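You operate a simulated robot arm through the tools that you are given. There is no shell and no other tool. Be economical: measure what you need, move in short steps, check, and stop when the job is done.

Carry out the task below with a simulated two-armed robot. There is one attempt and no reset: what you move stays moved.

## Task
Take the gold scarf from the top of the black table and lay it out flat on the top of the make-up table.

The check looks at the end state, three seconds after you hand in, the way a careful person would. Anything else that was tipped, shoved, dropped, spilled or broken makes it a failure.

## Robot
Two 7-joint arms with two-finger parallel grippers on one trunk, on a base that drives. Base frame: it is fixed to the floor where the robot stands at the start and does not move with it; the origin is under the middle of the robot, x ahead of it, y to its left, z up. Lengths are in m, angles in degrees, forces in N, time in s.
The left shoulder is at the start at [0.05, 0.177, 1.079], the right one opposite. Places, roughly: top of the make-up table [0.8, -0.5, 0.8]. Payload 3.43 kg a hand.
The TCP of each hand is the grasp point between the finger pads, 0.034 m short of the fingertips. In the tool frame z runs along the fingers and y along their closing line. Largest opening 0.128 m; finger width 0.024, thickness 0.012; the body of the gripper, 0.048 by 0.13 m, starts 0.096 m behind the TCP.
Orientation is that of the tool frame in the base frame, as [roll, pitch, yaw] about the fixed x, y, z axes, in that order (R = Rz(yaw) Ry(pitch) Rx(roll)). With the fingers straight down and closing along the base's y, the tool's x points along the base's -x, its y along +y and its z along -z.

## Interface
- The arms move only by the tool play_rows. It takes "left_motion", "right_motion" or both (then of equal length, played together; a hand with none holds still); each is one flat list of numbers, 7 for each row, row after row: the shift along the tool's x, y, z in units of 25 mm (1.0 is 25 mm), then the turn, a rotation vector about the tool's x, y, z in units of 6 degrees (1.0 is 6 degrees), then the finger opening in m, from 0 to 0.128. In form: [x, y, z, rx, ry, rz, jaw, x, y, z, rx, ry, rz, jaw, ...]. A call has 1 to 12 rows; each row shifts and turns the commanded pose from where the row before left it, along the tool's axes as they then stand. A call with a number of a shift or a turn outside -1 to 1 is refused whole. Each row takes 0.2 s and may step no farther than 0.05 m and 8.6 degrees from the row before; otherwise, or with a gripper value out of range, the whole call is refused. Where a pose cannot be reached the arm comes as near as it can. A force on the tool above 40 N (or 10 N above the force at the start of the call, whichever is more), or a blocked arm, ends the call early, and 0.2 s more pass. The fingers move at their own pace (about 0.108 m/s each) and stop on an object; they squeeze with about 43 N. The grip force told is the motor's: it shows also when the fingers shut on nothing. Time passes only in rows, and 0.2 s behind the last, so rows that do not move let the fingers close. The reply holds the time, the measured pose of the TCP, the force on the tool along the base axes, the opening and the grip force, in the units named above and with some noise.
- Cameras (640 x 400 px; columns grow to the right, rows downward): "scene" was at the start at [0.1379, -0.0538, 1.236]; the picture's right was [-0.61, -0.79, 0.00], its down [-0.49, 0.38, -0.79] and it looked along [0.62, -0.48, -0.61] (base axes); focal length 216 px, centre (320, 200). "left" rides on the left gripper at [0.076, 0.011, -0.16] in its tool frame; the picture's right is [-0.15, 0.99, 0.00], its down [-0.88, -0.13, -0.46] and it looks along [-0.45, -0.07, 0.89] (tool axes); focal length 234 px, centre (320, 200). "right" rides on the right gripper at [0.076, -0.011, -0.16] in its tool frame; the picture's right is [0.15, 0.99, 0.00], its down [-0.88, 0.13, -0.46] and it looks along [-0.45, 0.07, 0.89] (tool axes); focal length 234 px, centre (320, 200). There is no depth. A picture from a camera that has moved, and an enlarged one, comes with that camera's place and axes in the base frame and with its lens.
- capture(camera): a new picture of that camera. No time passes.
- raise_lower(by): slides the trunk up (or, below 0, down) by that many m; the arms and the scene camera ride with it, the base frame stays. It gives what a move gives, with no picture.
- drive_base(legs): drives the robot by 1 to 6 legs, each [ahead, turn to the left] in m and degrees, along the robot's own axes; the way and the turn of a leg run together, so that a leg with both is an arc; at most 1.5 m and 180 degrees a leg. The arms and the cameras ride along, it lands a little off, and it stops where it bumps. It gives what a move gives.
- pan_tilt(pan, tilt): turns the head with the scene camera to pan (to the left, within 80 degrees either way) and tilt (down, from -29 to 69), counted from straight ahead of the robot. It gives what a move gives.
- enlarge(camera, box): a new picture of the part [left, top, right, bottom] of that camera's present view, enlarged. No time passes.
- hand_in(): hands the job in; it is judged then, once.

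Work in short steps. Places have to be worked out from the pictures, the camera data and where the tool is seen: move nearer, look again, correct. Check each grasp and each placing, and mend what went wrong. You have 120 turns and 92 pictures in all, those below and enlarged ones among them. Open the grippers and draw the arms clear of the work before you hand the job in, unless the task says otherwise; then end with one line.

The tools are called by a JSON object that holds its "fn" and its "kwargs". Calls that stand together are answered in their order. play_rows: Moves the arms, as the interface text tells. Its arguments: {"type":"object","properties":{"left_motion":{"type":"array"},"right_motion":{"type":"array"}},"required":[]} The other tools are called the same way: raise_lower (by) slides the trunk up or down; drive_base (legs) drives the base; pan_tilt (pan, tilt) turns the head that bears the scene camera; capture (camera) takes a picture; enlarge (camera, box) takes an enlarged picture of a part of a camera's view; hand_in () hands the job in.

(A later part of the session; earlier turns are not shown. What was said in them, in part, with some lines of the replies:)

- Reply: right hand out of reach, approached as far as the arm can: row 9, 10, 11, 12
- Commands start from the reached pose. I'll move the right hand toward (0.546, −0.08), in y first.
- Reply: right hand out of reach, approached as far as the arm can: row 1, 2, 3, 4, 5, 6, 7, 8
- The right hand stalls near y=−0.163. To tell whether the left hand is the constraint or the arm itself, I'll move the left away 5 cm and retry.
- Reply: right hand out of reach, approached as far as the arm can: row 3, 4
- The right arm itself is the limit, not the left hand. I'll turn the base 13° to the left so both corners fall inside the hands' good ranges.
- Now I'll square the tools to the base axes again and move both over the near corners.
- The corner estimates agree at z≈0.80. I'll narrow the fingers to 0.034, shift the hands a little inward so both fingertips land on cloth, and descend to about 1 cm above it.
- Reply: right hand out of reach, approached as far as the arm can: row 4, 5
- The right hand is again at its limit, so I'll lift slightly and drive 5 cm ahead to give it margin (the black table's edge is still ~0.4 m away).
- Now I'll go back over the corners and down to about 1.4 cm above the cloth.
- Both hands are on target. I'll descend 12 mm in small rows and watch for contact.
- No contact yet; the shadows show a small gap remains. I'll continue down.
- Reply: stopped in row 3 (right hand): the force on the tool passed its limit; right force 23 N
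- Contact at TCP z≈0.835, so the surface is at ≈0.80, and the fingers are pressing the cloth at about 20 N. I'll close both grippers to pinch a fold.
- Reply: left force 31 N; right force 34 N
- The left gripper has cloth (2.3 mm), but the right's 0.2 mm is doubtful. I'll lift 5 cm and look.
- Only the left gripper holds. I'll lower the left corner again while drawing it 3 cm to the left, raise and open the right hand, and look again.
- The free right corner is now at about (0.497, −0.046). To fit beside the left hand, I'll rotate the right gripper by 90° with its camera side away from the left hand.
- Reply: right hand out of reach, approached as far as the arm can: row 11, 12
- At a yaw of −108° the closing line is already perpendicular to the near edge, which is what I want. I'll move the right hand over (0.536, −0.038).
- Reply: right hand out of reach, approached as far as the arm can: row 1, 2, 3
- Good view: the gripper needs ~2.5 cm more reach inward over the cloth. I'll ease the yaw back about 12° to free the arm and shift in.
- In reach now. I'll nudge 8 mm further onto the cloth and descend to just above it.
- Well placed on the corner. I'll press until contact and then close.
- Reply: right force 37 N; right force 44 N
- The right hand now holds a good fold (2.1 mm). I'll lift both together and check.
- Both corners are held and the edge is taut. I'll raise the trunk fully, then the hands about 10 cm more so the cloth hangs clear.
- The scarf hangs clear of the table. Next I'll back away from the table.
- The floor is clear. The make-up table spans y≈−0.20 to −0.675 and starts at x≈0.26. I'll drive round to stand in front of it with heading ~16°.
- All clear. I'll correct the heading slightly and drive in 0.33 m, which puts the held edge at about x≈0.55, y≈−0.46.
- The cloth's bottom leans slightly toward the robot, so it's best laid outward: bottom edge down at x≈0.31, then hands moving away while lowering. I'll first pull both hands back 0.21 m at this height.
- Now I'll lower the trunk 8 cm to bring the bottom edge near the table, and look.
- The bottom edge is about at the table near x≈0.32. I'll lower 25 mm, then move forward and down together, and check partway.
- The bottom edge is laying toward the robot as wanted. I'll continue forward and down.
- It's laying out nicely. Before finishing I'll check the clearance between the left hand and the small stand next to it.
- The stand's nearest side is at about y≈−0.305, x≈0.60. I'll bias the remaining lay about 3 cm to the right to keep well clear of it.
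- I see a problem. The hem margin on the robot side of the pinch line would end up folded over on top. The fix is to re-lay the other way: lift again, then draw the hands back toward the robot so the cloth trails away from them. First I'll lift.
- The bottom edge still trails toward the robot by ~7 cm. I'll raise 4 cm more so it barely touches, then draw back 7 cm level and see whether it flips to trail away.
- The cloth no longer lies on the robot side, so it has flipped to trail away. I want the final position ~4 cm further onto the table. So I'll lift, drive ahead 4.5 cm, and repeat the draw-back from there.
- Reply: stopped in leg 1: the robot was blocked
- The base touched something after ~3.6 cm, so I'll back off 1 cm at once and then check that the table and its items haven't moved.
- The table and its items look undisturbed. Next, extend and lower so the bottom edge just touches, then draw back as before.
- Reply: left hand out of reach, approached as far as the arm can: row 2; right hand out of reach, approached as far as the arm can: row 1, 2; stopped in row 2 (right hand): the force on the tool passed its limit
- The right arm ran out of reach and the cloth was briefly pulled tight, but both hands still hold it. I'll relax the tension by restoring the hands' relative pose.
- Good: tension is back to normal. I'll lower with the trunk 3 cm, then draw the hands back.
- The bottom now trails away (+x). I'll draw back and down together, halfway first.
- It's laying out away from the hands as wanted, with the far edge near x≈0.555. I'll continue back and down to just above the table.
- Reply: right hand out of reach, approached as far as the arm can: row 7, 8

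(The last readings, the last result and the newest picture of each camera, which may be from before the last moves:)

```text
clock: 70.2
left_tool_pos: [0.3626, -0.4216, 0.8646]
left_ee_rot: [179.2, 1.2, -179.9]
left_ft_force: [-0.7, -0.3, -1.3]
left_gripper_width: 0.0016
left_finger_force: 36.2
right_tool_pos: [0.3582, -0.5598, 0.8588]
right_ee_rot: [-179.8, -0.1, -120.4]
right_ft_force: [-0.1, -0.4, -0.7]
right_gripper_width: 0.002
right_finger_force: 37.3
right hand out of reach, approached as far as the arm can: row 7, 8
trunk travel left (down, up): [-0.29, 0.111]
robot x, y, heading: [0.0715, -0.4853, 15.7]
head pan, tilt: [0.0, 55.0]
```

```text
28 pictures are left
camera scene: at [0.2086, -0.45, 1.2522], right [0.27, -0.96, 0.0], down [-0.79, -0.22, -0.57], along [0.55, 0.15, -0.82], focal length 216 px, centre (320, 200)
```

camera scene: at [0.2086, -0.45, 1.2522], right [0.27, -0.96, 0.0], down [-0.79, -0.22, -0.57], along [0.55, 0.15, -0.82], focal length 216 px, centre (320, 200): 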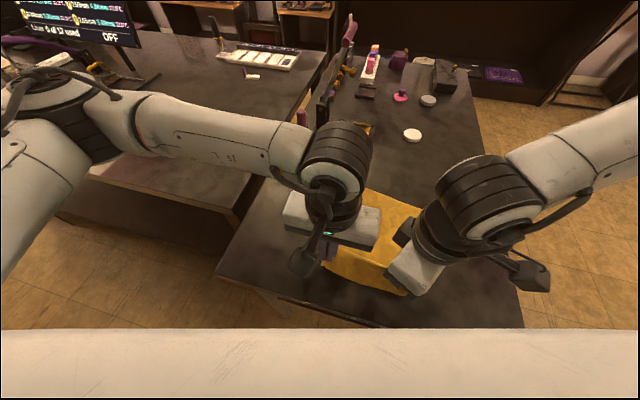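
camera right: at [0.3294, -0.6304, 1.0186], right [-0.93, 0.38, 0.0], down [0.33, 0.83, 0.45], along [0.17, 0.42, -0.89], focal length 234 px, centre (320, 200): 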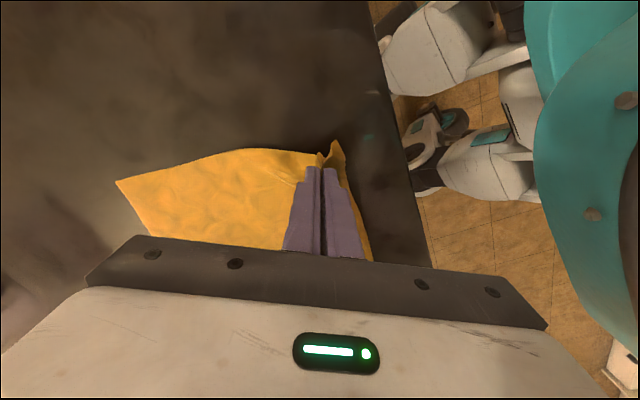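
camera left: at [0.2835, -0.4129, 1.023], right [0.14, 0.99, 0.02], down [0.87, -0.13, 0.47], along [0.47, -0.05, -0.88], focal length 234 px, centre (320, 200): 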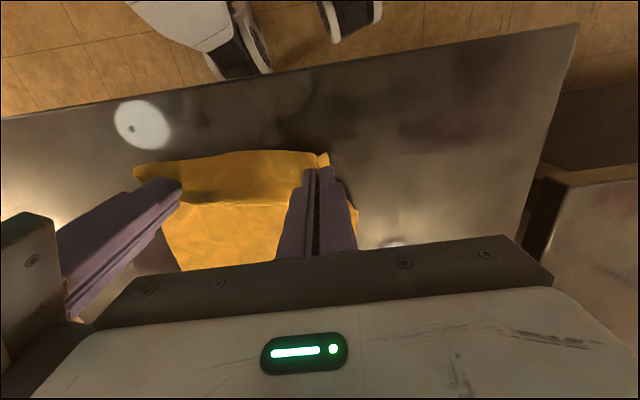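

Nearly down. The cloth still has ~3 cm of slack, so I'll lower the trunk 1.5 cm and back the base 3 cm to draw it straight.

{"fn": "raise_lower", "kwargs": {"by": -0.015}}

{"fn": "drive_base", "kwargs": {"legs": [[-0.03, 0]]}}

{"fn": "capture", "kwargs": {"camera": "right"}}

{"fn": "capture", "kwargs": {"camera": "left"}}

```text
clock: 70.8
left_tool_pos: [0.3622, -0.4214, 0.8503]
left_ee_rot: [179.3, 1.2, -179.8]
left_ft_force: [-0.3, -0.3, 0.4]
left_gripper_width: 0.0018
left_finger_force: 36.7
right_tool_pos: [0.3587, -0.5597, 0.8433]
right_ee_rot: [-179.8, 0.0, -120.5]
right_ft_force: [-1.0, -0.4, 0.9]
right_gripper_width: 0.0023
right_finger_force: 37.6
trunk travel left (down, up): [-0.275, 0.126]
robot x, y, heading: [0.0763, -0.4839, 15.7]
head pan, tilt: [0.0, 55.0]
```

```text
clock: 71.7
left_tool_pos: [0.3329, -0.4305, 0.8515]
left_ee_rot: [179.3, 1.2, -179.9]
left_ft_force: [-1.4, 0.5, -0.3]
left_gripper_width: 0.0019
left_finger_force: 37.0
right_tool_pos: [0.3285, -0.5678, 0.8422]
right_ee_rot: [-179.7, 0.0, -120.5]
right_ft_force: [-0.3, 0.0, 0.3]
right_gripper_width: 0.002
right_finger_force: 36.4
trunk travel left (down, up): [-0.275, 0.126]
robot x, y, heading: [0.0461, -0.4929, 15.6]
head pan, tilt: [0.0, 55.0]
```

```text
27 pictures are left
camera right: at [0.3001, -0.6385, 1.0039], right [-0.93, 0.38, 0.0], down [0.33, 0.83, 0.46], along [0.17, 0.42, -0.89], focal length 234 px, centre (320, 200)
```

right: 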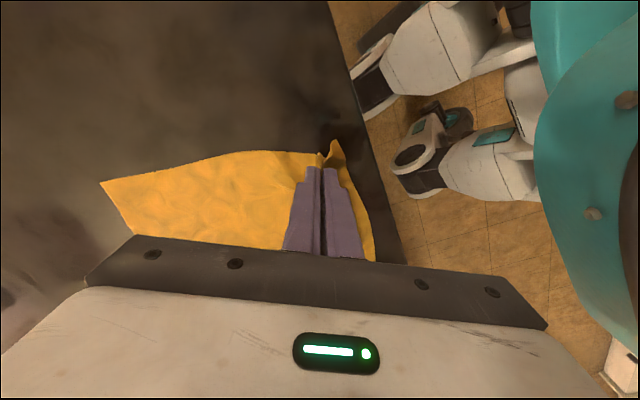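

```text
26 pictures are left
camera left: at [0.2538, -0.4214, 1.0084], right [0.14, 0.99, 0.02], down [0.87, -0.13, 0.47], along [0.47, -0.05, -0.88], focal length 234 px, centre (320, 200)
```

left: 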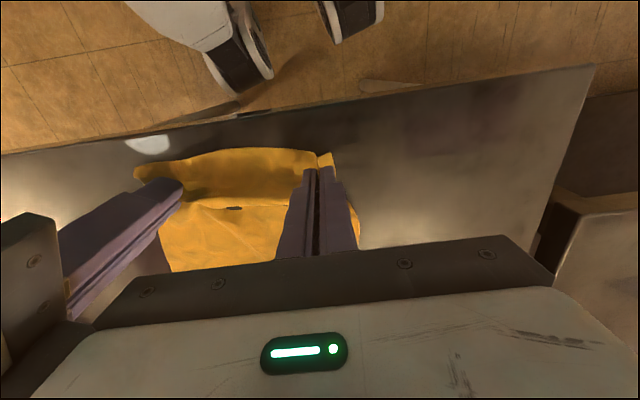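

The cloth is straight, with the far edge at x≈0.525 and the near hem about x≈0.30. I'll press both fingertips lightly to the table and open them to the widths they pinched from, spreading the folds back out.

{"fn": "play_rows", "kwargs": {"left_motion": [0, 0, 0.25, 0, 0, 0, 0, 0, 0, 0.25, 0, 0, 0, 0, 0, 0, 0.18, 0, 0, 0, 0], "right_motion": [0, 0, 0.1, 0, 0, 0, 0, 0, 0, 0.12, 0, 0, 0, 0, 0, 0, 0.1, 0, 0, 0, 0]}}

{"fn": "play_rows", "kwargs": {"left_motion": [0, 0, 0, 0, 0, 0, 0.012, 0, 0, 0, 0, 0, 0, 0.024, 0, 0, 0, 0, 0, 0, 0.036, 0, 0, 0, 0, 0, 0, 0.04], "right_motion": [0, 0, 0, 0, 0, 0, 0.012, 0, 0, 0, 0, 0, 0, 0.024, 0, 0, 0, 0, 0, 0, 0.036, 0, 0, 0, 0, 0, 0, 0.044]}}

{"fn": "capture", "kwargs": {"camera": "right"}}

{"fn": "capture", "kwargs": {"camera": "left"}}

```text
clock: 72.5
left_tool_pos: [0.3344, -0.4297, 0.8358]
left_ee_rot: [179.4, 1.5, -179.8]
left_ft_force: [-0.3, 3.0, 28.8]
left_gripper_width: 0.0019
left_finger_force: 36.7
right_tool_pos: [0.3281, -0.5668, 0.8362]
right_ee_rot: [-179.7, 0.1, -120.5]
right_ft_force: [0.0, -0.4, -0.3]
right_gripper_width: 0.0019
right_finger_force: 36.9
trunk travel left (down, up): [-0.275, 0.126]
robot x, y, heading: [0.0413, -0.5007, 15.5]
head pan, tilt: [0.0, 55.0]
```

```text
clock: 73.1
left_tool_pos: [0.3356, -0.4319, 0.8357]
left_ee_rot: [179.4, 1.6, -179.8]
left_ft_force: [-1.0, 2.1, 16.9]
left_gripper_width: 0.0344
left_finger_force: 0.0
right_tool_pos: [0.3277, -0.5675, 0.8357]
right_ee_rot: [-179.7, 0.0, -120.5]
right_ft_force: [-1.1, 0.1, 2.8]
right_gripper_width: 0.0361
right_finger_force: 0.4
trunk travel left (down, up): [-0.275, 0.126]
robot x, y, heading: [0.0427, -0.4959, 15.6]
head pan, tilt: [0.0, 55.0]
stopped in row 3 (left hand): the force on the tool passed its limit (the readings are from after the stop); the commanded pose is now the measured one
```

```text
25 pictures are left
camera right: at [0.2993, -0.6382, 0.9955], right [-0.93, 0.38, 0.0], down [0.33, 0.83, 0.46], along [0.17, 0.42, -0.89], focal length 234 px, centre (320, 200)
```

right: 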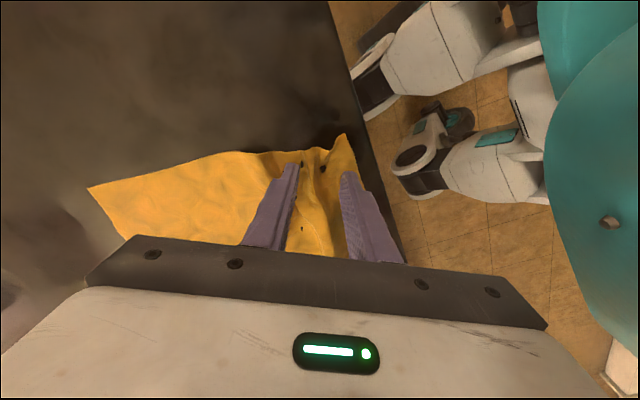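

```text
24 pictures are left
camera left: at [0.2543, -0.4213, 0.9936], right [0.14, 0.99, 0.01], down [0.87, -0.13, 0.48], along [0.48, -0.06, -0.88], focal length 234 px, centre (320, 200)
```

left: 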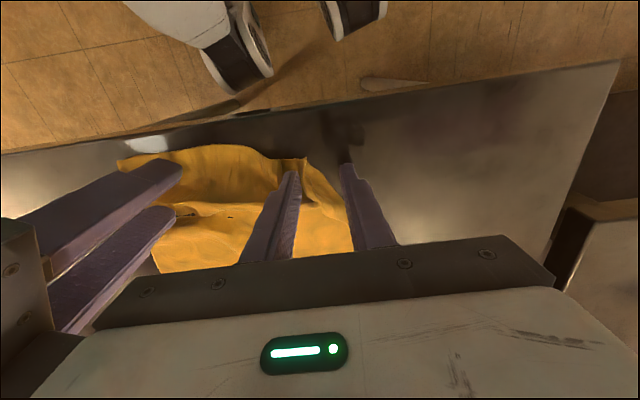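

Both released. I'll lift straight up and look at the lie of the cloth.

{"fn": "play_rows", "kwargs": {"left_motion": [0, 0, -0.3, 0, 0, 0, 0.04, 0, 0, -0.6, 0, 0, 0, 0.05, 0, 0, -0.8, 0, 0, 0, 0.05, 0, 0, -1, 0, 0, 0, 0.05, 0, 0, -1, 0, 0, 0, 0.05, 0, 0, -1, 0, 0, 0, 0.05], "right_motion": [0, 0, -0.3, 0, 0, 0, 0.044, 0, 0, -0.6, 0, 0, 0, 0.05, 0, 0, -0.8, 0, 0, 0, 0.05, 0, 0, -1, 0, 0, 0, 0.05, 0, 0, -1, 0, 0, 0, 0.05, 0, 0, -1, 0, 0, 0, 0.05]}}

{"fn": "capture", "kwargs": {"camera": "right"}}

{"fn": "capture", "kwargs": {"camera": "left"}}

```text
clock: 74.5
left_tool_pos: [0.3312, -0.4315, 0.9516]
left_ee_rot: [179.3, 1.4, -179.8]
left_ft_force: [0.3, -0.3, -0.7]
left_gripper_width: 0.0501
left_finger_force: 0.1
right_tool_pos: [0.3293, -0.5699, 0.9529]
right_ee_rot: [-179.7, -0.1, -120.4]
right_ft_force: [-0.4, -0.2, -1.1]
right_gripper_width: 0.05
right_finger_force: 0.0
trunk travel left (down, up): [-0.275, 0.126]
robot x, y, heading: [0.0403, -0.4925, 15.9]
head pan, tilt: [0.0, 55.0]
```

```text
23 pictures are left
camera right: at [0.2999, -0.6404, 1.1128], right [-0.93, 0.38, 0.0], down [0.33, 0.83, 0.45], along [0.17, 0.42, -0.89], focal length 234 px, centre (320, 200)
```

right: 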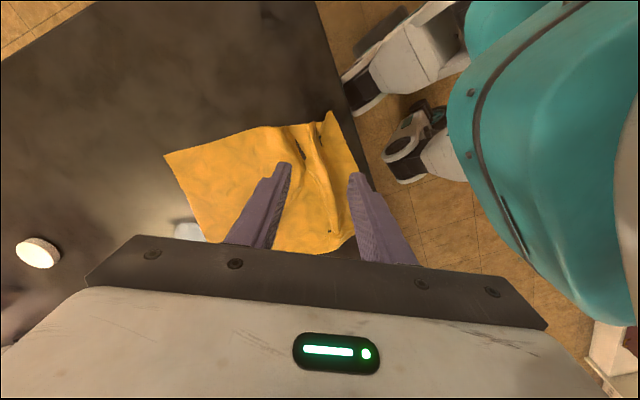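

```text
22 pictures are left
camera left: at [0.2507, -0.4221, 1.1094], right [0.14, 0.99, 0.01], down [0.87, -0.13, 0.48], along [0.47, -0.05, -0.88], focal length 234 px, centre (320, 200)
```

left: 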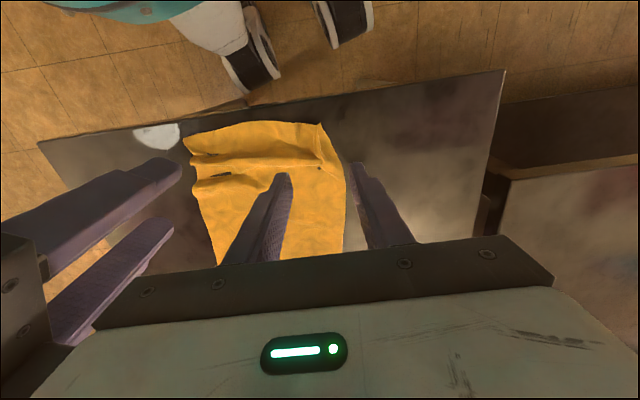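

Mostly flat, but a low ridge remains along the hem (x≈0.33), where the right hand pinched. I'll raise the arms and get a clear overview.

{"fn": "raise_lower", "kwargs": {"by": 0.12}}

{"fn": "play_rows", "kwargs": {"left_motion": [0, 1, -0.5, 0, 0, 0, 0.05, 0, 1, -0.5, 0, 0, 0, 0.05, 0, 1, -0.5, 0, 0, 0, 0.05, 0, 1, -0.5, 0, 0, 0, 0.05, 0, 1, -0.5, 0, 0, 0, 0.05, 0, 1, -0.5, 0, 0, 0, 0.05]}}

{"fn": "capture", "kwargs": {"camera": "right"}}

{"fn": "enlarge", "kwargs": {"camera": "scene", "box": [200, 140, 520, 340]}}

```text
clock: 76.0
left_tool_pos: [0.3308, -0.4309, 1.0696]
left_ee_rot: [179.5, 1.4, -179.8]
left_ft_force: [0.4, 0.3, 0.7]
left_gripper_width: 0.0499
left_finger_force: 0.0
right_tool_pos: [0.3283, -0.5689, 1.0726]
right_ee_rot: [-179.8, 0.0, -120.5]
right_ft_force: [0.3, -0.1, 0.8]
right_gripper_width: 0.0503
right_finger_force: 0.1
trunk travel left (down, up): [-0.395, 0.006]
robot x, y, heading: [0.0421, -0.4959, 15.5]
head pan, tilt: [0.0, 55.0]
```

```text
clock: 77.4
left_tool_pos: [0.3269, -0.282, 1.148]
left_ee_rot: [179.4, 1.4, -179.8]
left_ft_force: [0.1, 0.4, -0.8]
left_gripper_width: 0.0501
left_finger_force: 0.1
right_tool_pos: [0.3293, -0.5707, 1.0729]
right_ee_rot: [-179.8, 0.0, -120.5]
right_ft_force: [-0.4, -1.0, -0.3]
right_gripper_width: 0.0497
right_finger_force: 0.1
trunk travel left (down, up): [-0.395, 0.006]
robot x, y, heading: [0.0427, -0.4972, 15.8]
head pan, tilt: [0.0, 55.0]
```

```text
21 pictures are left
camera right: at [0.2998, -0.6397, 1.2327], right [-0.93, 0.38, 0.0], down [0.33, 0.83, 0.45], along [0.17, 0.42, -0.89], focal length 234 px, centre (320, 200)
```

right: 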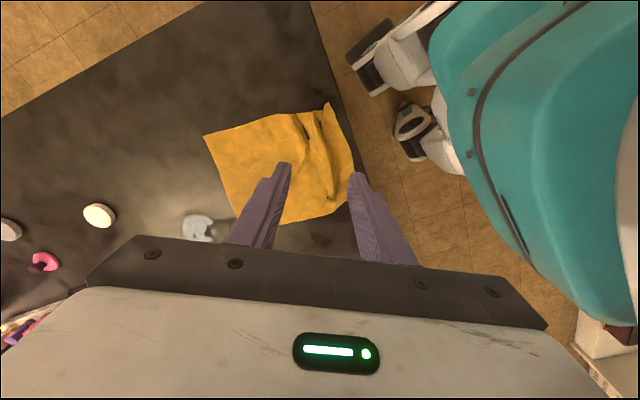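

```text
2.00 times, centred on (360, 240) of scene
camera zoom: at [0.1789, -0.4575, 1.3572], right [0.27, -0.96, 0.0], down [-0.79, -0.22, -0.57], along [0.55, 0.15, -0.82], focal length 433 px, centre (240, 120)
```

zoom: 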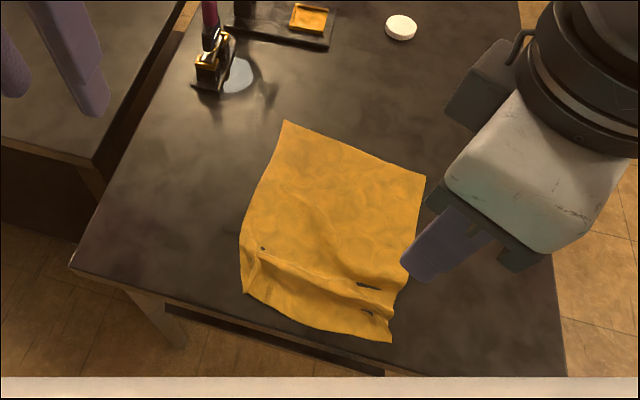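

The overview is clear. The scarf lies within the table, but a ridge runs along x≈0.33–0.36 and takes up ~3–4 cm of length. I'll anchor the hem with the right fingertips, then press the far part with the left (fingers wide) and draw it forward to pull the ridge out. I'll position the left hand first.

{"fn": "play_rows", "kwargs": {"left_motion": [-0.98, 0, 0.43, 0, 0, 0, 0.12, -0.98, 0, 0.43, 0, 0, 0, 0.12, -0.98, 0, 0.43, 0, 0, 0, 0.12, -0.98, 0, 0.43, 0, 0, 0, 0.12, -0.98, 0, 0.43, 0, 0, 0, 0.12, -0.98, 0, 0.43, 0, 0, 0, 0.12, -0.98, 0, 0.43, 0, 0, 0, 0.12, 0, -0.97, 0, 0, 0, 0, 0.12, 0, -0.97, 0, 0, 0, 0, 0.12, 0, -0.97, 0, 0, 0, 0, 0.12, 0, -0.97, 0, 0, 0, 0, 0.12], "right_motion": [0, 0.4, 0, 0, 0, 0, 0, 0, 0.4, 0, 0, 0, 0, 0, 0, 0, 0, 0, 0, 0, 0, 0, 0, 0, 0, 0, 0, 0, 0, 0, 0, 0, 0, 0, 0, 0, 0, 0, 0, 0, 0, 0, 0, 0, 0, 0, 0, 0, 0, 0, 0, 0, 0, 0, 0, 0, 0, 0, 0, 0, 0, 0, 0, 0, 0, 0, 0, 0, 0, 0, 0, 0, 0, 0, 0, 0, 0]}}

{"fn": "play_rows", "kwargs": {"left_motion": [0, -0.97, 0, 0, 0, 0, 0.12, 0, -0.97, 0, 0, 0, 0, 0.12, 0, -0.97, 0, 0, 0, 0, 0.12, 0, -0.97, 0, 0, 0, 0, 0.12, 0, -0.97, 0, 0, 0, 0, 0.12]}}

```text
clock: 79.8
left_tool_pos: [0.502, -0.3779, 1.0759]
left_ee_rot: [179.3, 1.4, -179.7]
left_ft_force: [-0.7, 0.0, -0.2]
left_gripper_width: 0.1203
left_finger_force: 0.0
right_tool_pos: [0.3117, -0.5599, 1.0721]
right_ee_rot: [-179.7, -0.1, -120.5]
right_ft_force: [0.5, -0.6, 0.5]
right_gripper_width: 0.0002
right_finger_force: 33.4
trunk travel left (down, up): [-0.395, 0.006]
robot x, y, heading: [0.0448, -0.4978, 15.3]
head pan, tilt: [0.0, 55.0]
```

```text
clock: 81.0
left_tool_pos: [0.5027, -0.5002, 1.0736]
left_ee_rot: [179.4, 1.4, -179.7]
left_ft_force: [0.0, 0.2, 0.2]
left_gripper_width: 0.1202
left_finger_force: 0.1
right_tool_pos: [0.3116, -0.56, 1.0717]
right_ee_rot: [-179.7, 0.0, -120.5]
right_ft_force: [-1.2, 0.5, 0.2]
right_gripper_width: 0.0
right_finger_force: 33.4
trunk travel left (down, up): [-0.395, 0.006]
robot x, y, heading: [0.0423, -0.4959, 15.4]
head pan, tilt: [0.0, 55.0]
```

Good. One more step to y≈−0.525, then lower the trunk 0.2 m and look.

{"fn": "play_rows", "kwargs": {"left_motion": [0, -0.97, 0, 0, 0, 0, 0.12]}}

{"fn": "raise_lower", "kwargs": {"by": -0.2}}

{"fn": "capture", "kwargs": {"camera": "left"}}

{"fn": "capture", "kwargs": {"camera": "right"}}

```text
clock: 81.4
left_tool_pos: [0.5035, -0.5251, 1.0742]
left_ee_rot: [179.2, 1.3, -179.7]
left_ft_force: [-0.1, 0.4, 0.1]
left_gripper_width: 0.1198
left_finger_force: 0.0
right_tool_pos: [0.3118, -0.5606, 1.0714]
right_ee_rot: [-179.8, 0.0, -120.5]
right_ft_force: [0.5, -0.1, 0.3]
right_gripper_width: 0.0
right_finger_force: 32.8
trunk travel left (down, up): [-0.395, 0.006]
robot x, y, heading: [0.0394, -0.4943, 15.3]
head pan, tilt: [0.0, 55.0]
```

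```text
clock: 83.6
left_tool_pos: [0.5037, -0.5229, 0.8747]
left_ee_rot: [179.3, 1.4, -179.9]
left_ft_force: [-0.3, 1.6, -0.5]
left_gripper_width: 0.1203
left_finger_force: 0.0
right_tool_pos: [0.3106, -0.5594, 0.8718]
right_ee_rot: [-179.7, 0.0, -120.6]
right_ft_force: [0.5, -0.4, -0.2]
right_gripper_width: 0.0
right_finger_force: 33.0
trunk travel left (down, up): [-0.195, 0.206]
robot x, y, heading: [0.0396, -0.4965, 15.5]
head pan, tilt: [0.0, 55.0]
```

```text
19 pictures are left
camera left: at [0.4234, -0.5147, 1.0317], right [0.14, 0.99, 0.01], down [0.87, -0.13, 0.48], along [0.47, -0.06, -0.88], focal length 234 px, centre (320, 200)
```

left: 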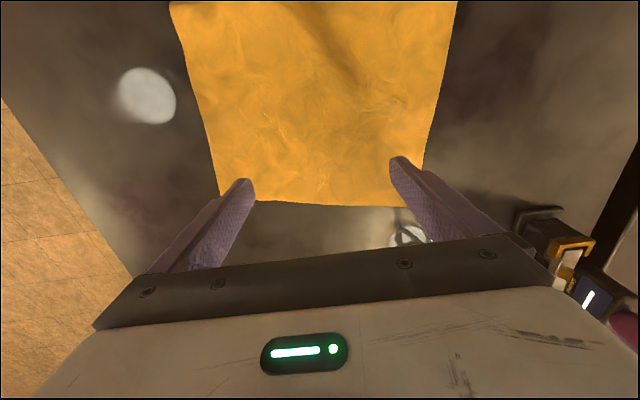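

```text
18 pictures are left
camera right: at [0.2829, -0.6298, 1.0319], right [-0.93, 0.38, 0.0], down [0.33, 0.83, 0.45], along [0.17, 0.42, -0.89], focal length 234 px, centre (320, 200)
```

right: 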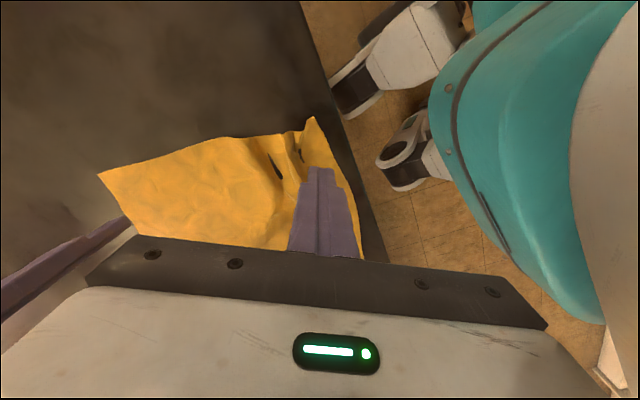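

Both hands are well placed. I'll lower both to press lightly on the cloth.

{"fn": "play_rows", "kwargs": {"left_motion": [0, 0, 0.5, 0, 0, 0, 0.12, 0, 0, 0.5, 0, 0, 0, 0.12, 0, 0, 0.4, 0, 0, 0, 0.12, 0, 0, 0.14, 0, 0, 0, 0.12, 0, 0, 0.06, 0, 0, 0, 0.12], "right_motion": [0, 0, 0.5, 0, 0, 0, 0, 0, 0, 0.5, 0, 0, 0, 0, 0, 0, 0.3, 0, 0, 0, 0, 0, 0, 0.14, 0, 0, 0, 0, 0, 0, 0.06, 0, 0, 0, 0]}}

```text
clock: 84.8
left_tool_pos: [0.5049, -0.5243, 0.8361]
left_ee_rot: [179.6, 1.5, -179.7]
left_ft_force: [0.9, 1.3, 13.8]
left_gripper_width: 0.1189
left_finger_force: 0.0
right_tool_pos: [0.3137, -0.556, 0.8359]
right_ee_rot: [-179.7, -0.1, -120.5]
right_ft_force: [0.1, -0.3, 0.5]
right_gripper_width: 0.0001
right_finger_force: 33.0
right hand out of reach, approached as far as the arm can: row 4
trunk travel left (down, up): [-0.195, 0.206]
robot x, y, heading: [0.0404, -0.4918, 15.7]
head pan, tilt: [0.0, 55.0]
```

Left presses at 14 N; the right is barely touching. I'll press the right a little more and draw the left forward 3 cm.

{"fn": "play_rows", "kwargs": {"left_motion": [0, 0, 0.02, 0, 0, 0, 0.12, -0.2, 0, 0, 0, 0, 0, 0.12, -0.2, 0, 0, 0, 0, 0, 0.12, -0.2, 0, 0, 0, 0, 0, 0.12, -0.2, 0, 0, 0, 0, 0, 0.12, -0.2, 0, 0, 0, 0, 0, 0.12, -0.2, 0, 0, 0, 0, 0, 0.12], "right_motion": [0, 0, 0.14, 0, 0, 0, 0, 0, 0, 0, 0, 0, 0, 0, 0, 0, 0, 0, 0, 0, 0, 0, 0, 0, 0, 0, 0, 0, 0, 0, 0, 0, 0, 0, 0, 0, 0, 0, 0, 0, 0, 0, 0, 0, 0, 0, 0, 0, 0]}}

{"fn": "capture", "kwargs": {"camera": "left"}}

{"fn": "capture", "kwargs": {"camera": "right"}}

```text
clock: 85.4
left_tool_pos: [0.5064, -0.526, 0.8353]
left_ee_rot: [179.6, 1.5, -179.9]
left_ft_force: [-0.6, 1.0, 9.2]
left_gripper_width: 0.1193
left_finger_force: 0.0
right_tool_pos: [0.3144, -0.556, 0.8348]
right_ee_rot: [-179.6, 0.4, -120.6]
right_ft_force: [-3.5, -3.5, 31.6]
right_gripper_width: 0.0
right_finger_force: 33.0
trunk travel left (down, up): [-0.195, 0.206]
robot x, y, heading: [0.0439, -0.4929, 15.7]
head pan, tilt: [0.0, 55.0]
stopped in row 2 (right hand): the force on the tool passed its limit (the readings are from after the stop); the commanded pose is now the measured one
```

```text
17 pictures are left
camera left: at [0.4263, -0.5151, 0.9933], right [0.14, 0.99, 0.01], down [0.87, -0.13, 0.48], along [0.47, -0.06, -0.88], focal length 234 px, centre (320, 200)
```

left: 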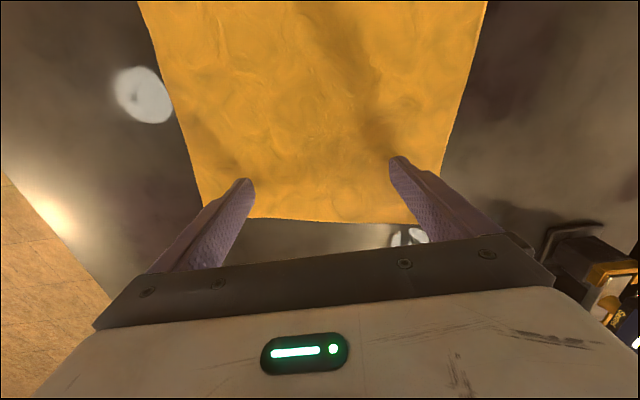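

```text
16 pictures are left
camera right: at [0.2842, -0.6268, 0.995], right [-0.93, 0.38, -0.01], down [0.33, 0.82, 0.46], along [0.18, 0.42, -0.89], focal length 234 px, centre (320, 200)
```

right: 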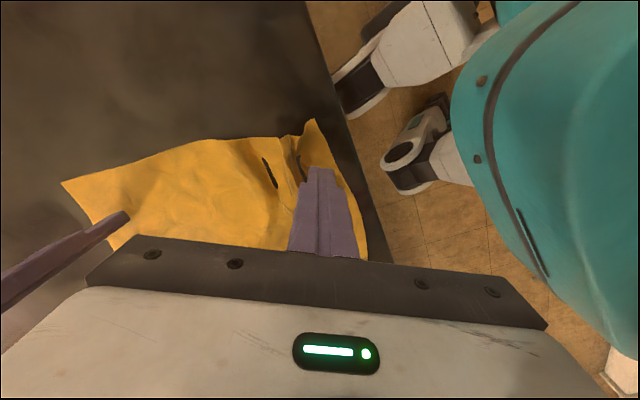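

The right is now anchored firmly (32 N). I'll ease it a touch and draw the left forward 3 cm while it keeps pressing.

{"fn": "play_rows", "kwargs": {"left_motion": [-0.2, 0, 0.05, 0, 0, 0, 0.12, -0.2, 0, 0, 0, 0, 0, 0.12, -0.2, 0, 0, 0, 0, 0, 0.12, -0.2, 0, 0, 0, 0, 0, 0.12, -0.2, 0, 0, 0, 0, 0, 0.12, -0.2, 0, 0, 0, 0, 0, 0.12], "right_motion": [0, 0, -0.02, 0, 0, 0, 0, 0, 0, 0, 0, 0, 0, 0, 0, 0, 0, 0, 0, 0, 0, 0, 0, 0, 0, 0, 0, 0, 0, 0, 0, 0, 0, 0, 0, 0, 0, 0, 0, 0, 0, 0]}}

{"fn": "capture", "kwargs": {"camera": "right"}}

```text
clock: 86.6
left_tool_pos: [0.5339, -0.519, 0.8355]
left_ee_rot: [179.9, 1.4, -179.0]
left_ft_force: [-1.2, -0.6, 7.6]
left_gripper_width: 0.1202
left_finger_force: 0.1
right_tool_pos: [0.3139, -0.5559, 0.834]
right_ee_rot: [-179.5, 0.3, -120.6]
right_ft_force: [-4.0, -3.1, 27.4]
right_gripper_width: 0.0
right_finger_force: 33.2
trunk travel left (down, up): [-0.195, 0.206]
robot x, y, heading: [0.0408, -0.4982, 15.6]
head pan, tilt: [0.0, 55.0]
stopped in row 6 (right hand): the force on the tool passed its limit (the readings are from after the stop); the commanded pose is now the measured one
```

```text
15 pictures are left
camera right: at [0.2845, -0.6265, 0.9949], right [-0.93, 0.38, -0.01], down [0.33, 0.82, 0.46], along [0.18, 0.42, -0.89], focal length 234 px, centre (320, 200)
```

right: 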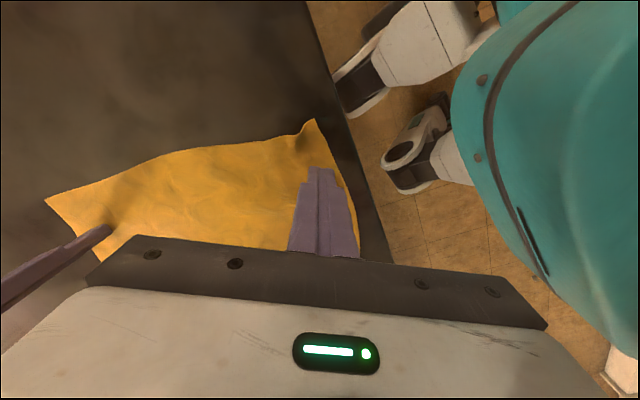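

The ridge is pulled out. I'll lift both hands straight up and inspect.

{"fn": "play_rows", "kwargs": {"left_motion": [0, 0, -0.4, 0, 0, 0, 0.12, 0, 0, -0.8, 0, 0, 0, 0.12, 0, 0, -0.8, 0, 0, 0, 0.12, 0, 0, -0.8, 0, 0, 0, 0.12], "right_motion": [0, 0, -0.4, 0, 0, 0, 0, 0, 0, -0.8, 0, 0, 0, 0, 0, 0, -0.8, 0, 0, 0, 0, 0, 0, -0.8, 0, 0, 0, 0]}}

{"fn": "raise_lower", "kwargs": {"by": 0.18}}

{"fn": "play_rows", "kwargs": {"left_motion": [0, 1, -0.3, 0, 0, 0, 0.1, 0, 1, -0.3, 0, 0, 0, 0.1, 0, 1, -0.3, 0, 0, 0, 0.05, 0, 1, -0.3, 0, 0, 0, 0.05, 0, 1, -0.3, 0, 0, 0, 0.05, 0, 1, -0.3, 0, 0, 0, 0.05, 0, 1, -0.3, 0, 0, 0, 0.05, 0, 1, -0.3, 0, 0, 0, 0.05, 0, 1, -0.3, 0, 0, 0, 0.05]}}

{"fn": "enlarge", "kwargs": {"camera": "scene", "box": [200, 140, 520, 340]}}

```text
clock: 87.6
left_tool_pos: [0.5414, -0.5009, 0.8991]
left_ee_rot: [179.9, 0.6, -177.1]
left_ft_force: [-0.4, 0.3, 0.4]
left_gripper_width: 0.12
left_finger_force: 0.0
right_tool_pos: [0.3138, -0.5568, 0.9042]
right_ee_rot: [-179.7, 0.1, -120.6]
right_ft_force: [-0.1, 0.4, -0.5]
right_gripper_width: 0.0
right_finger_force: 33.1
trunk travel left (down, up): [-0.195, 0.206]
robot x, y, heading: [0.0403, -0.4946, 15.5]
head pan, tilt: [0.0, 55.0]
```

```text
clock: 89.6
left_tool_pos: [0.5433, -0.5016, 1.0861]
left_ee_rot: [-179.8, 1.3, -177.2]
left_ft_force: [0.4, 0.3, 0.0]
left_gripper_width: 0.12
left_finger_force: 0.1
right_tool_pos: [0.3148, -0.556, 1.0829]
right_ee_rot: [-179.7, 0.1, -120.6]
right_ft_force: [0.5, -0.4, 0.4]
right_gripper_width: 0.0
right_finger_force: 33.2
trunk travel left (down, up): [-0.375, 0.026]
robot x, y, heading: [0.0396, -0.4974, 15.4]
head pan, tilt: [0.0, 55.0]
```

```text
clock: 91.6
left_tool_pos: [0.5302, -0.2933, 1.1526]
left_ee_rot: [179.6, 1.5, -179.2]
left_ft_force: [-0.1, 0.1, 0.7]
left_gripper_width: 0.0501
left_finger_force: 0.1
right_tool_pos: [0.3143, -0.5555, 1.0834]
right_ee_rot: [-179.6, 0.2, -120.5]
right_ft_force: [0.2, -0.9, 0.4]
right_gripper_width: 0.0
right_finger_force: 33.1
trunk travel left (down, up): [-0.375, 0.026]
robot x, y, heading: [0.0415, -0.4973, 15.4]
head pan, tilt: [0.0, 55.0]
```

```text
2.00 times, centred on (360, 240) of scene
camera zoom: at [0.1791, -0.4578, 1.3372], right [0.27, -0.96, 0.0], down [-0.79, -0.22, -0.57], along [0.55, 0.15, -0.82], focal length 433 px, centre (240, 120)
```

zoom: 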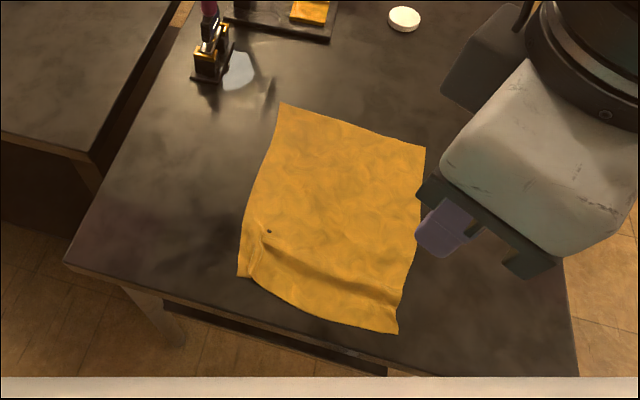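

Much flatter now. A small crease remains at the left pinch spot (≈(0.34, −0.435)). I'll move the right hand aside and bring the left hand over the crease to spread it with the fingers.

{"fn": "play_rows", "kwargs": {"right_motion": [0.86, -0.51, 0, 0, 0, 0, 0.02, 0.86, -0.51, 0, 0, 0, 0, 0.02, 0.86, -0.51, 0, 0, 0, 0, 0.02, 0.86, -0.51, 0, 0, 0, 0, 0.02, 0.86, -0.51, 0, 0, 0, 0, 0.02, 0.86, -0.51, 0, 0, 0, 0, 0.02]}}

{"fn": "play_rows", "kwargs": {"left_motion": [0.94, -0.725, 0.5, 0, 0, 0, 0.016, 0.94, -0.725, 0.5, 0, 0, 0, 0.016, 0.94, -0.725, 0.5, 0, 0, 0, 0.016, 0.94, -0.725, 0.5, 0, 0, 0, 0.016, 0.94, -0.725, 0.5, 0, 0, 0, 0.016, 0.94, -0.725, 0.5, 0, 0, 0, 0.016, 0.94, -0.725, 0.5, 0, 0, 0, 0.016, 0.94, -0.725, 0.5, 0, 0, 0, 0.016]}}

{"fn": "raise_lower", "kwargs": {"by": -0.13}}

{"fn": "capture", "kwargs": {"camera": "left"}}

```text
clock: 93.0
left_tool_pos: [0.5297, -0.2948, 1.1539]
left_ee_rot: [179.6, 1.4, -179.2]
left_ft_force: [-0.5, -0.4, -0.2]
left_gripper_width: 0.0497
left_finger_force: 0.1
right_tool_pos: [0.3395, -0.6971, 1.103]
right_ee_rot: [-179.7, 0.1, -120.5]
right_ft_force: [-0.6, -0.4, -0.5]
right_gripper_width: 0.0199
right_finger_force: 0.0
right hand out of reach, approached as far as the arm can: row 2, 3, 4, 5, 6
trunk travel left (down, up): [-0.375, 0.026]
robot x, y, heading: [0.0425, -0.4961, 15.3]
head pan, tilt: [0.0, 55.0]
```

```text
clock: 94.8
left_tool_pos: [0.3441, -0.4422, 1.0482]
left_ee_rot: [179.6, 1.3, -179.1]
left_ft_force: [0.4, 0.1, 0.2]
left_gripper_width: 0.0158
left_finger_force: 0.1
right_tool_pos: [0.3399, -0.6948, 1.1038]
right_ee_rot: [-179.7, 0.1, -120.6]
right_ft_force: [-0.9, -0.8, 0.2]
right_gripper_width: 0.0199
right_finger_force: 0.0
trunk travel left (down, up): [-0.375, 0.026]
robot x, y, heading: [0.0427, -0.4969, 15.3]
head pan, tilt: [0.0, 55.0]
```

```text
clock: 96.4
left_tool_pos: [0.3438, -0.4414, 0.9186]
left_ee_rot: [179.6, 1.5, -179.1]
left_ft_force: [-0.8, 0.2, 0.2]
left_gripper_width: 0.0159
left_finger_force: 0.1
right_tool_pos: [0.3395, -0.6956, 0.973]
right_ee_rot: [-179.7, 0.1, -120.6]
right_ft_force: [-0.8, -0.1, -0.3]
right_gripper_width: 0.02
right_finger_force: 0.0
trunk travel left (down, up): [-0.245, 0.156]
robot x, y, heading: [0.0441, -0.4966, 15.4]
head pan, tilt: [0.0, 55.0]
```

```text
13 pictures are left
camera left: at [0.2638, -0.4331, 1.0758], right [0.13, 0.99, 0.01], down [0.87, -0.12, 0.48], along [0.47, -0.05, -0.88], focal length 234 px, centre (320, 200)
```

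left: 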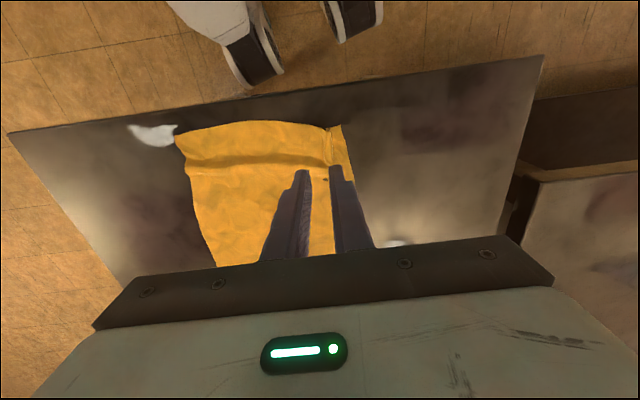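

The crease is at y≈−0.431. I'll align over it, press, and open the fingers while shifting so that the outer finger draws the corner outward.

{"fn": "play_rows", "kwargs": {"left_motion": [0.24, 0.42, 0, 0, 0, 0, 0.016, 0, 0, 0.8, 0, 0, 0, 0.016, 0, 0, 0.8, 0, 0, 0, 0.016, 0, 0, 0.8, 0, 0, 0, 0.016, 0, 0, 0.7, 0, 0, 0, 0.016, 0, 0, 0.2, 0, 0, 0, 0.016, 0, 0, 0.1, 0, 0, 0, 0.016]}}

{"fn": "play_rows", "kwargs": {"left_motion": [0, 0.16, 0, 0, 0, 0, 0.024, 0, 0.16, 0, 0, 0, 0, 0.032, 0, 0.16, 0, 0, 0, 0, 0.04, 0, 0.16, 0, 0, 0, 0, 0.048]}}

{"fn": "capture", "kwargs": {"camera": "left"}}

```text
clock: 98.0
left_tool_pos: [0.3392, -0.4306, 0.8352]
left_ee_rot: [179.7, 1.6, -179.2]
left_ft_force: [-3.4, 2.9, 19.3]
left_gripper_width: 0.0159
left_finger_force: 0.2
right_tool_pos: [0.3395, -0.6961, 0.9736]
right_ee_rot: [-179.7, 0.0, -120.6]
right_ft_force: [-0.7, 0.2, 0.1]
right_gripper_width: 0.02
right_finger_force: 0.0
trunk travel left (down, up): [-0.245, 0.156]
robot x, y, heading: [0.0433, -0.4947, 15.5]
head pan, tilt: [0.0, 55.0]
```

```text
clock: 99.0
left_tool_pos: [0.3396, -0.4155, 0.8348]
left_ee_rot: [180.0, 1.6, -179.2]
left_ft_force: [0.7, -5.2, 32.2]
left_gripper_width: 0.0423
left_finger_force: 0.0
right_tool_pos: [0.3372, -0.6958, 0.9734]
right_ee_rot: [-179.6, 0.3, -120.5]
right_ft_force: [0.0, -0.8, -0.2]
right_gripper_width: 0.0198
right_finger_force: 0.0
trunk travel left (down, up): [-0.245, 0.156]
robot x, y, heading: [0.0404, -0.4951, 15.6]
head pan, tilt: [0.0, 55.0]
```

```text
12 pictures are left
camera left: at [0.2586, -0.4073, 0.9926], right [0.13, 0.99, 0.01], down [0.87, -0.12, 0.48], along [0.48, -0.06, -0.88], focal length 234 px, centre (320, 200)
```

left: 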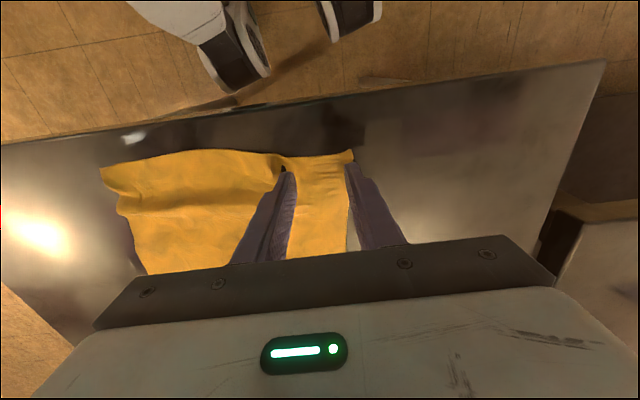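

The crease has opened out between the fingers. I'll lift away and check overall.

{"fn": "play_rows", "kwargs": {"left_motion": [0, 0, -0.4, 0, 0, 0, 0.044, 0, 0, -0.8, 0, 0, 0, 0.044, 0, 0, -1, 0, 0, 0, 0.044, 0, 0, -1, 0, 0, 0, 0.044, 0, 0.8, -1, 0, 0, 0, 0.044, 0, 1, -0.8, 0, 0, 0, 0.044, 0, 1, -0.8, 0, 0, 0, 0.044, 0, 1, -0.8, 0, 0, 0, 0.044, 0, 1, -0.8, 0, 0, 0, 0.044, 0, 1, -0.8, 0, 0, 0, 0.044]}}

{"fn": "enlarge", "kwargs": {"camera": "scene", "box": [240, 180, 480, 330]}}

```text
clock: 101.2
left_tool_pos: [0.3325, -0.2719, 1.0393]
left_ee_rot: [179.6, 1.5, -179.2]
left_ft_force: [-0.2, 0.1, -0.7]
left_gripper_width: 0.0441
left_finger_force: 0.2
right_tool_pos: [0.3401, -0.6951, 0.9739]
right_ee_rot: [-179.7, 0.1, -120.6]
right_ft_force: [-0.6, -0.3, 0.6]
right_gripper_width: 0.0202
right_finger_force: 0.0
trunk travel left (down, up): [-0.245, 0.156]
robot x, y, heading: [0.0422, -0.4939, 15.6]
head pan, tilt: [0.0, 55.0]
```

```text
2.67 times, centred on (360, 255) of scene
camera zoom: at [0.1791, -0.4581, 1.2072], right [0.27, -0.96, 0.0], down [-0.79, -0.22, -0.57], along [0.55, 0.15, -0.82], focal length 577 px, centre (213, 53)
```

zoom: 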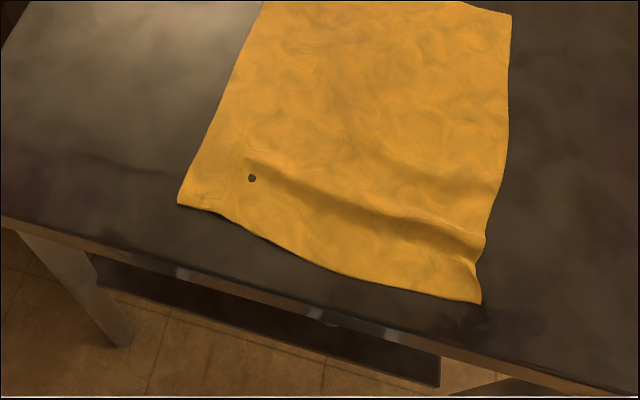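

The left corner is flat now. Only a low ridge is left at x≈0.35 toward the right side. I'll do the same spreading with the right hand at (0.348, −0.575).

{"fn": "play_rows", "kwargs": {"right_motion": [-0.86, 0.43, 0, 0, 0, 0, 0.03, -0.86, 0.43, 0, 0, 0, 0, 0.03, -0.86, 0.43, 0, 0, 0, 0, 0.03, -0.86, 0.43, 0, 0, 0, 0, 0.03, -0.86, 0.43, 0, 0, 0, 0, 0.03, 0, 0, 1, 0, 0, 0, 0.03, 0, 0, 1, 0, 0, 0, 0.03, 0, 0, 1, 0, 0, 0, 0.03]}}

{"fn": "capture", "kwargs": {"camera": "right"}}

```text
clock: 103.0
left_tool_pos: [0.3335, -0.2722, 1.0382]
left_ee_rot: [179.6, 1.4, -179.2]
left_ft_force: [0.2, 0.4, 0.2]
left_gripper_width: 0.044
left_finger_force: 0.1
right_tool_pos: [0.3486, -0.5735, 0.8982]
right_ee_rot: [-179.7, 0.2, -120.6]
right_ft_force: [0.4, -0.1, 0.3]
right_gripper_width: 0.0303
right_finger_force: 0.1
trunk travel left (down, up): [-0.245, 0.156]
robot x, y, heading: [0.0449, -0.4974, 15.8]
head pan, tilt: [0.0, 55.0]
```

```text
10 pictures are left
camera right: at [0.319, -0.644, 1.0577], right [-0.93, 0.38, -0.01], down [0.33, 0.82, 0.46], along [0.18, 0.42, -0.89], focal length 234 px, centre (320, 200)
```

right: 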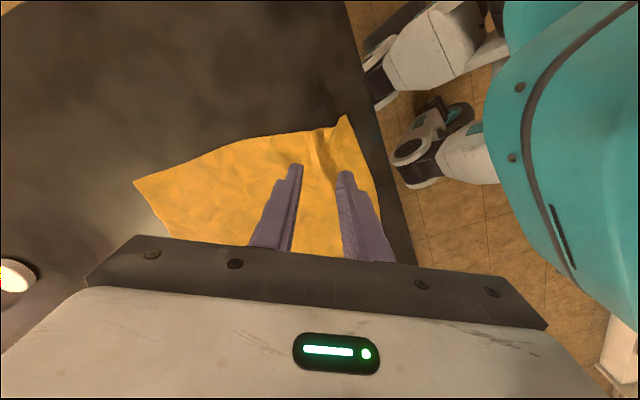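

The ridge lies between the fingers. I'll nudge toward the edge, press, and spread.

{"fn": "play_rows", "kwargs": {"right_motion": [0.45, 0, 0.6, 0, 0, 0, 0.03, 0, 0, 0.8, 0, 0, 0, 0.03, 0, 0, 0.8, 0, 0, 0, 0.03, 0, 0, 0.25, 0, 0, 0, 0.03, 0, 0, 0.12, 0, 0, 0, 0.03]}}

{"fn": "play_rows", "kwargs": {"right_motion": [0, 0, 0.04, 0, 0, 0, 0.036, 0, 0, 0, 0, 0, 0, 0.042, 0, 0, 0, 0, 0, 0, 0.05, 0, 0, 0, 0, 0, 0, 0.056]}}

{"fn": "capture", "kwargs": {"camera": "right"}}

```text
clock: 104.2
left_tool_pos: [0.332, -0.2723, 1.0405]
left_ee_rot: [179.5, 1.4, -179.1]
left_ft_force: [0.0, -0.2, 0.1]
left_gripper_width: 0.0441
left_finger_force: 0.0
right_tool_pos: [0.3436, -0.5834, 0.8351]
right_ee_rot: [-179.7, 0.1, -120.5]
right_ft_force: [-0.3, -3.0, 20.8]
right_gripper_width: 0.0297
right_finger_force: 0.1
trunk travel left (down, up): [-0.245, 0.156]
robot x, y, heading: [0.0442, -0.4969, 15.5]
head pan, tilt: [0.0, 55.0]
```

```text
clock: 104.6
left_tool_pos: [0.3314, -0.272, 1.0398]
left_ee_rot: [179.6, 1.5, -179.2]
left_ft_force: [0.0, -0.5, 1.4]
left_gripper_width: 0.044
left_finger_force: 0.0
right_tool_pos: [0.3445, -0.5841, 0.8366]
right_ee_rot: [-179.5, 0.3, -120.4]
right_ft_force: [0.5, -4.6, 26.2]
right_gripper_width: 0.0403
right_finger_force: 0.0
trunk travel left (down, up): [-0.245, 0.156]
robot x, y, heading: [0.0403, -0.4946, 15.6]
head pan, tilt: [0.0, 55.0]
stopped in row 2 (right hand): the force on the tool passed its limit (the readings are from after the stop); the commanded pose is now the measured one
```

```text
9 pictures are left
camera right: at [0.3145, -0.6545, 0.9951], right [-0.93, 0.38, -0.01], down [0.33, 0.82, 0.46], along [0.18, 0.42, -0.89], focal length 234 px, centre (320, 200)
```

right: 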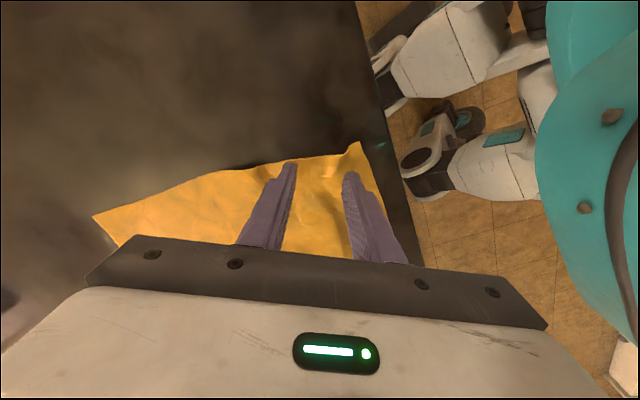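

Flat between the fingers now. I'll lift straight up, move the right hand aside, and inspect.

{"fn": "play_rows", "kwargs": {"right_motion": [0, 0, -0.4, 0, 0, 0, 0.04, 0, 0, -0.8, 0, 0, 0, 0.04, 0, 0, -1, 0, 0, 0, 0.04, 0, 0, -1, 0, 0, 0, 0.04, 0, 0, -1, 0, 0, 0, 0.04, 0.8, -0.4, -0.8, 0, 0, 0, 0.04, 0.86, -0.43, -0.8, 0, 0, 0, 0.04, 0.86, -0.43, -0.5, 0, 0, 0, 0.04, 0.86, -0.43, 0, 0, 0, 0, 0.04]}}

{"fn": "enlarge", "kwargs": {"camera": "scene", "box": [240, 180, 480, 330]}}

```text
clock: 106.6
left_tool_pos: [0.3319, -0.273, 1.039]
left_ee_rot: [179.6, 1.4, -179.1]
left_ft_force: [0.7, -0.5, 0.1]
left_gripper_width: 0.0438
left_finger_force: 0.1
right_tool_pos: [0.3362, -0.6771, 0.9922]
right_ee_rot: [-179.6, 0.1, -120.5]
right_ft_force: [0.1, -0.8, 0.1]
right_gripper_width: 0.0397
right_finger_force: 0.1
trunk travel left (down, up): [-0.245, 0.156]
robot x, y, heading: [0.0417, -0.4964, 15.4]
head pan, tilt: [0.0, 55.0]
```

```text
2.67 times, centred on (360, 255) of scene
camera zoom: at [0.1793, -0.4587, 1.2072], right [0.27, -0.96, 0.0], down [-0.79, -0.22, -0.57], along [0.55, 0.15, -0.82], focal length 577 px, centre (213, 53)
```

zoom: 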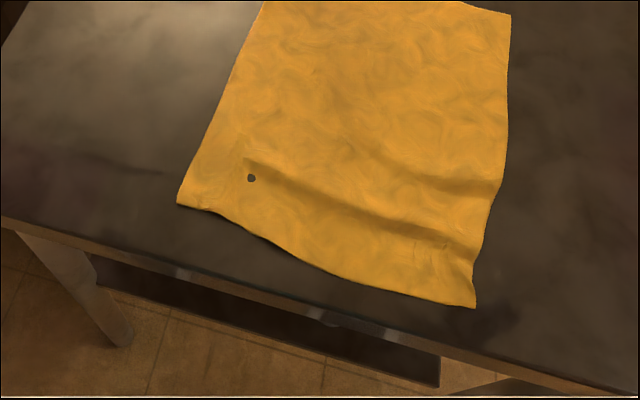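

Only a faint wave is left, so the scarf is flat and fully on the table. I'll open the grippers, raise the arms, back off, and take a final look at everything.

{"fn": "raise_lower", "kwargs": {"by": 0.15}}

{"fn": "drive_base", "kwargs": {"legs": [[-0.3, 0]]}}

{"fn": "play_rows", "kwargs": {"left_motion": [0, 0.5, 0, 0, 0, 0, 0.1, 0, 0.5, 0, 0, 0, 0, 0.1], "right_motion": [0, 0, 0, 0, 0, 0, 0.1, 0, 0, 0, 0, 0, 0, 0.1]}}

{"fn": "pan_tilt", "kwargs": {"pan": -10, "tilt": 40}}

{"fn": "capture", "kwargs": {"camera": "scene"}}

```text
clock: 108.4
left_tool_pos: [0.3334, -0.2721, 1.1887]
left_ee_rot: [179.6, 1.4, -179.2]
left_ft_force: [-0.3, 0.0, -0.2]
left_gripper_width: 0.0441
left_finger_force: 0.1
right_tool_pos: [0.3371, -0.6766, 1.1422]
right_ee_rot: [-179.6, 0.2, -120.5]
right_ft_force: [-0.6, 0.4, 0.3]
right_gripper_width: 0.04
right_finger_force: 0.1
trunk travel left (down, up): [-0.395, 0.006]
robot x, y, heading: [0.0429, -0.4936, 15.9]
head pan, tilt: [0.0, 55.0]
```

```text
clock: 110.4
left_tool_pos: [0.0446, -0.3533, 1.1884]
left_ee_rot: [179.6, 1.4, -179.0]
left_ft_force: [-0.7, -0.3, -0.2]
left_gripper_width: 0.0441
left_finger_force: 0.0
right_tool_pos: [0.0488, -0.7582, 1.143]
right_ee_rot: [-179.6, 0.1, -120.4]
right_ft_force: [0.0, 0.4, 0.3]
right_gripper_width: 0.04
right_finger_force: 0.0
trunk travel left (down, up): [-0.395, 0.006]
robot x, y, heading: [-0.2442, -0.5778, 15.8]
head pan, tilt: [0.0, 55.0]
```

```text
clock: 111.0
left_tool_pos: [0.0433, -0.3274, 1.1893]
left_ee_rot: [179.6, 1.4, -179.1]
left_ft_force: [0.9, 0.4, -0.7]
left_gripper_width: 0.1
left_finger_force: 0.0
right_tool_pos: [0.0499, -0.7572, 1.1416]
right_ee_rot: [-179.7, 0.2, -120.4]
right_ft_force: [-0.4, 0.6, 0.2]
right_gripper_width: 0.0998
right_finger_force: 0.0
trunk travel left (down, up): [-0.395, 0.006]
robot x, y, heading: [-0.2429, -0.5761, 15.7]
head pan, tilt: [0.0, 55.0]
```

```text
clock: 111.8
left_tool_pos: [0.0452, -0.3289, 1.189]
left_ee_rot: [179.6, 1.5, -178.9]
left_ft_force: [-0.3, 0.8, 0.1]
left_gripper_width: 0.1
left_finger_force: 0.0
right_tool_pos: [0.0502, -0.7558, 1.1411]
right_ee_rot: [-179.6, 0.2, -120.3]
right_ft_force: [-0.2, -0.1, 0.5]
right_gripper_width: 0.1001
right_finger_force: 0.0
trunk travel left (down, up): [-0.395, 0.006]
robot x, y, heading: [-0.2438, -0.576, 16.0]
head pan, tilt: [-10.0, 40.0]
```

```text
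7 pictures are left
camera scene: at [-0.0935, -0.5498, 1.3778], right [0.1, -0.99, 0.0], down [-0.64, -0.06, -0.77], along [0.76, 0.08, -0.64], focal length 216 px, centre (320, 200)
```

scene: 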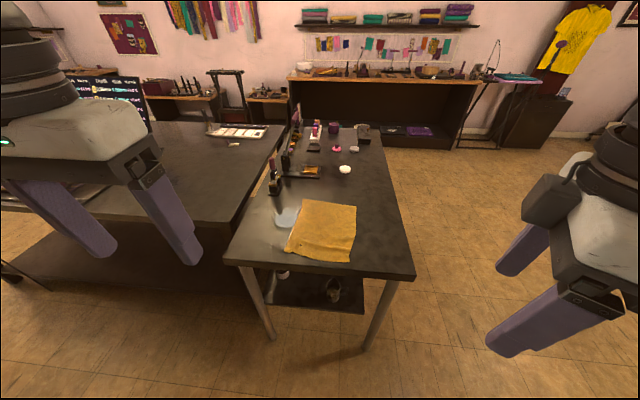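

The scarf lies flat, with the items on the tables in place. I'll take one close look at the scarf and at the shelf under the table, since the base bumped near there.

{"fn": "enlarge", "kwargs": {"camera": "scene", "box": [220, 180, 420, 305]}}

```text
3.20 times, centred on (320, 242) of scene
camera zoom: at [-0.0935, -0.5498, 1.3778], right [0.1, -0.99, 0.0], down [-0.64, -0.06, -0.77], along [0.76, 0.08, -0.64], focal length 692 px, centre (320, 64)
```

zoom: 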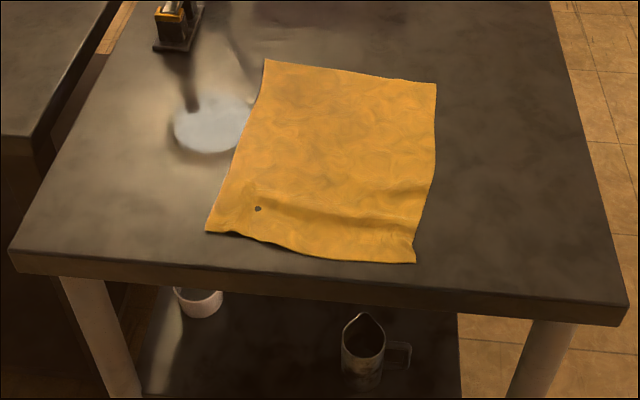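

The scarf is flat on the make-up table, the cup and jug on the shelf below are upright, and nothing else looks disturbed. Both arms are clear with the grippers open, so I'm handing in.

{"fn": "hand_in", "kwargs": {}}

```text
The job is handed in.
```

The gold scarf is laid out flat on top of the make-up table, with only a faint wave near its front edge. The base briefly bumped something under the make-up table while I was laying it, but in the final pictures everything else was still upright and in place.
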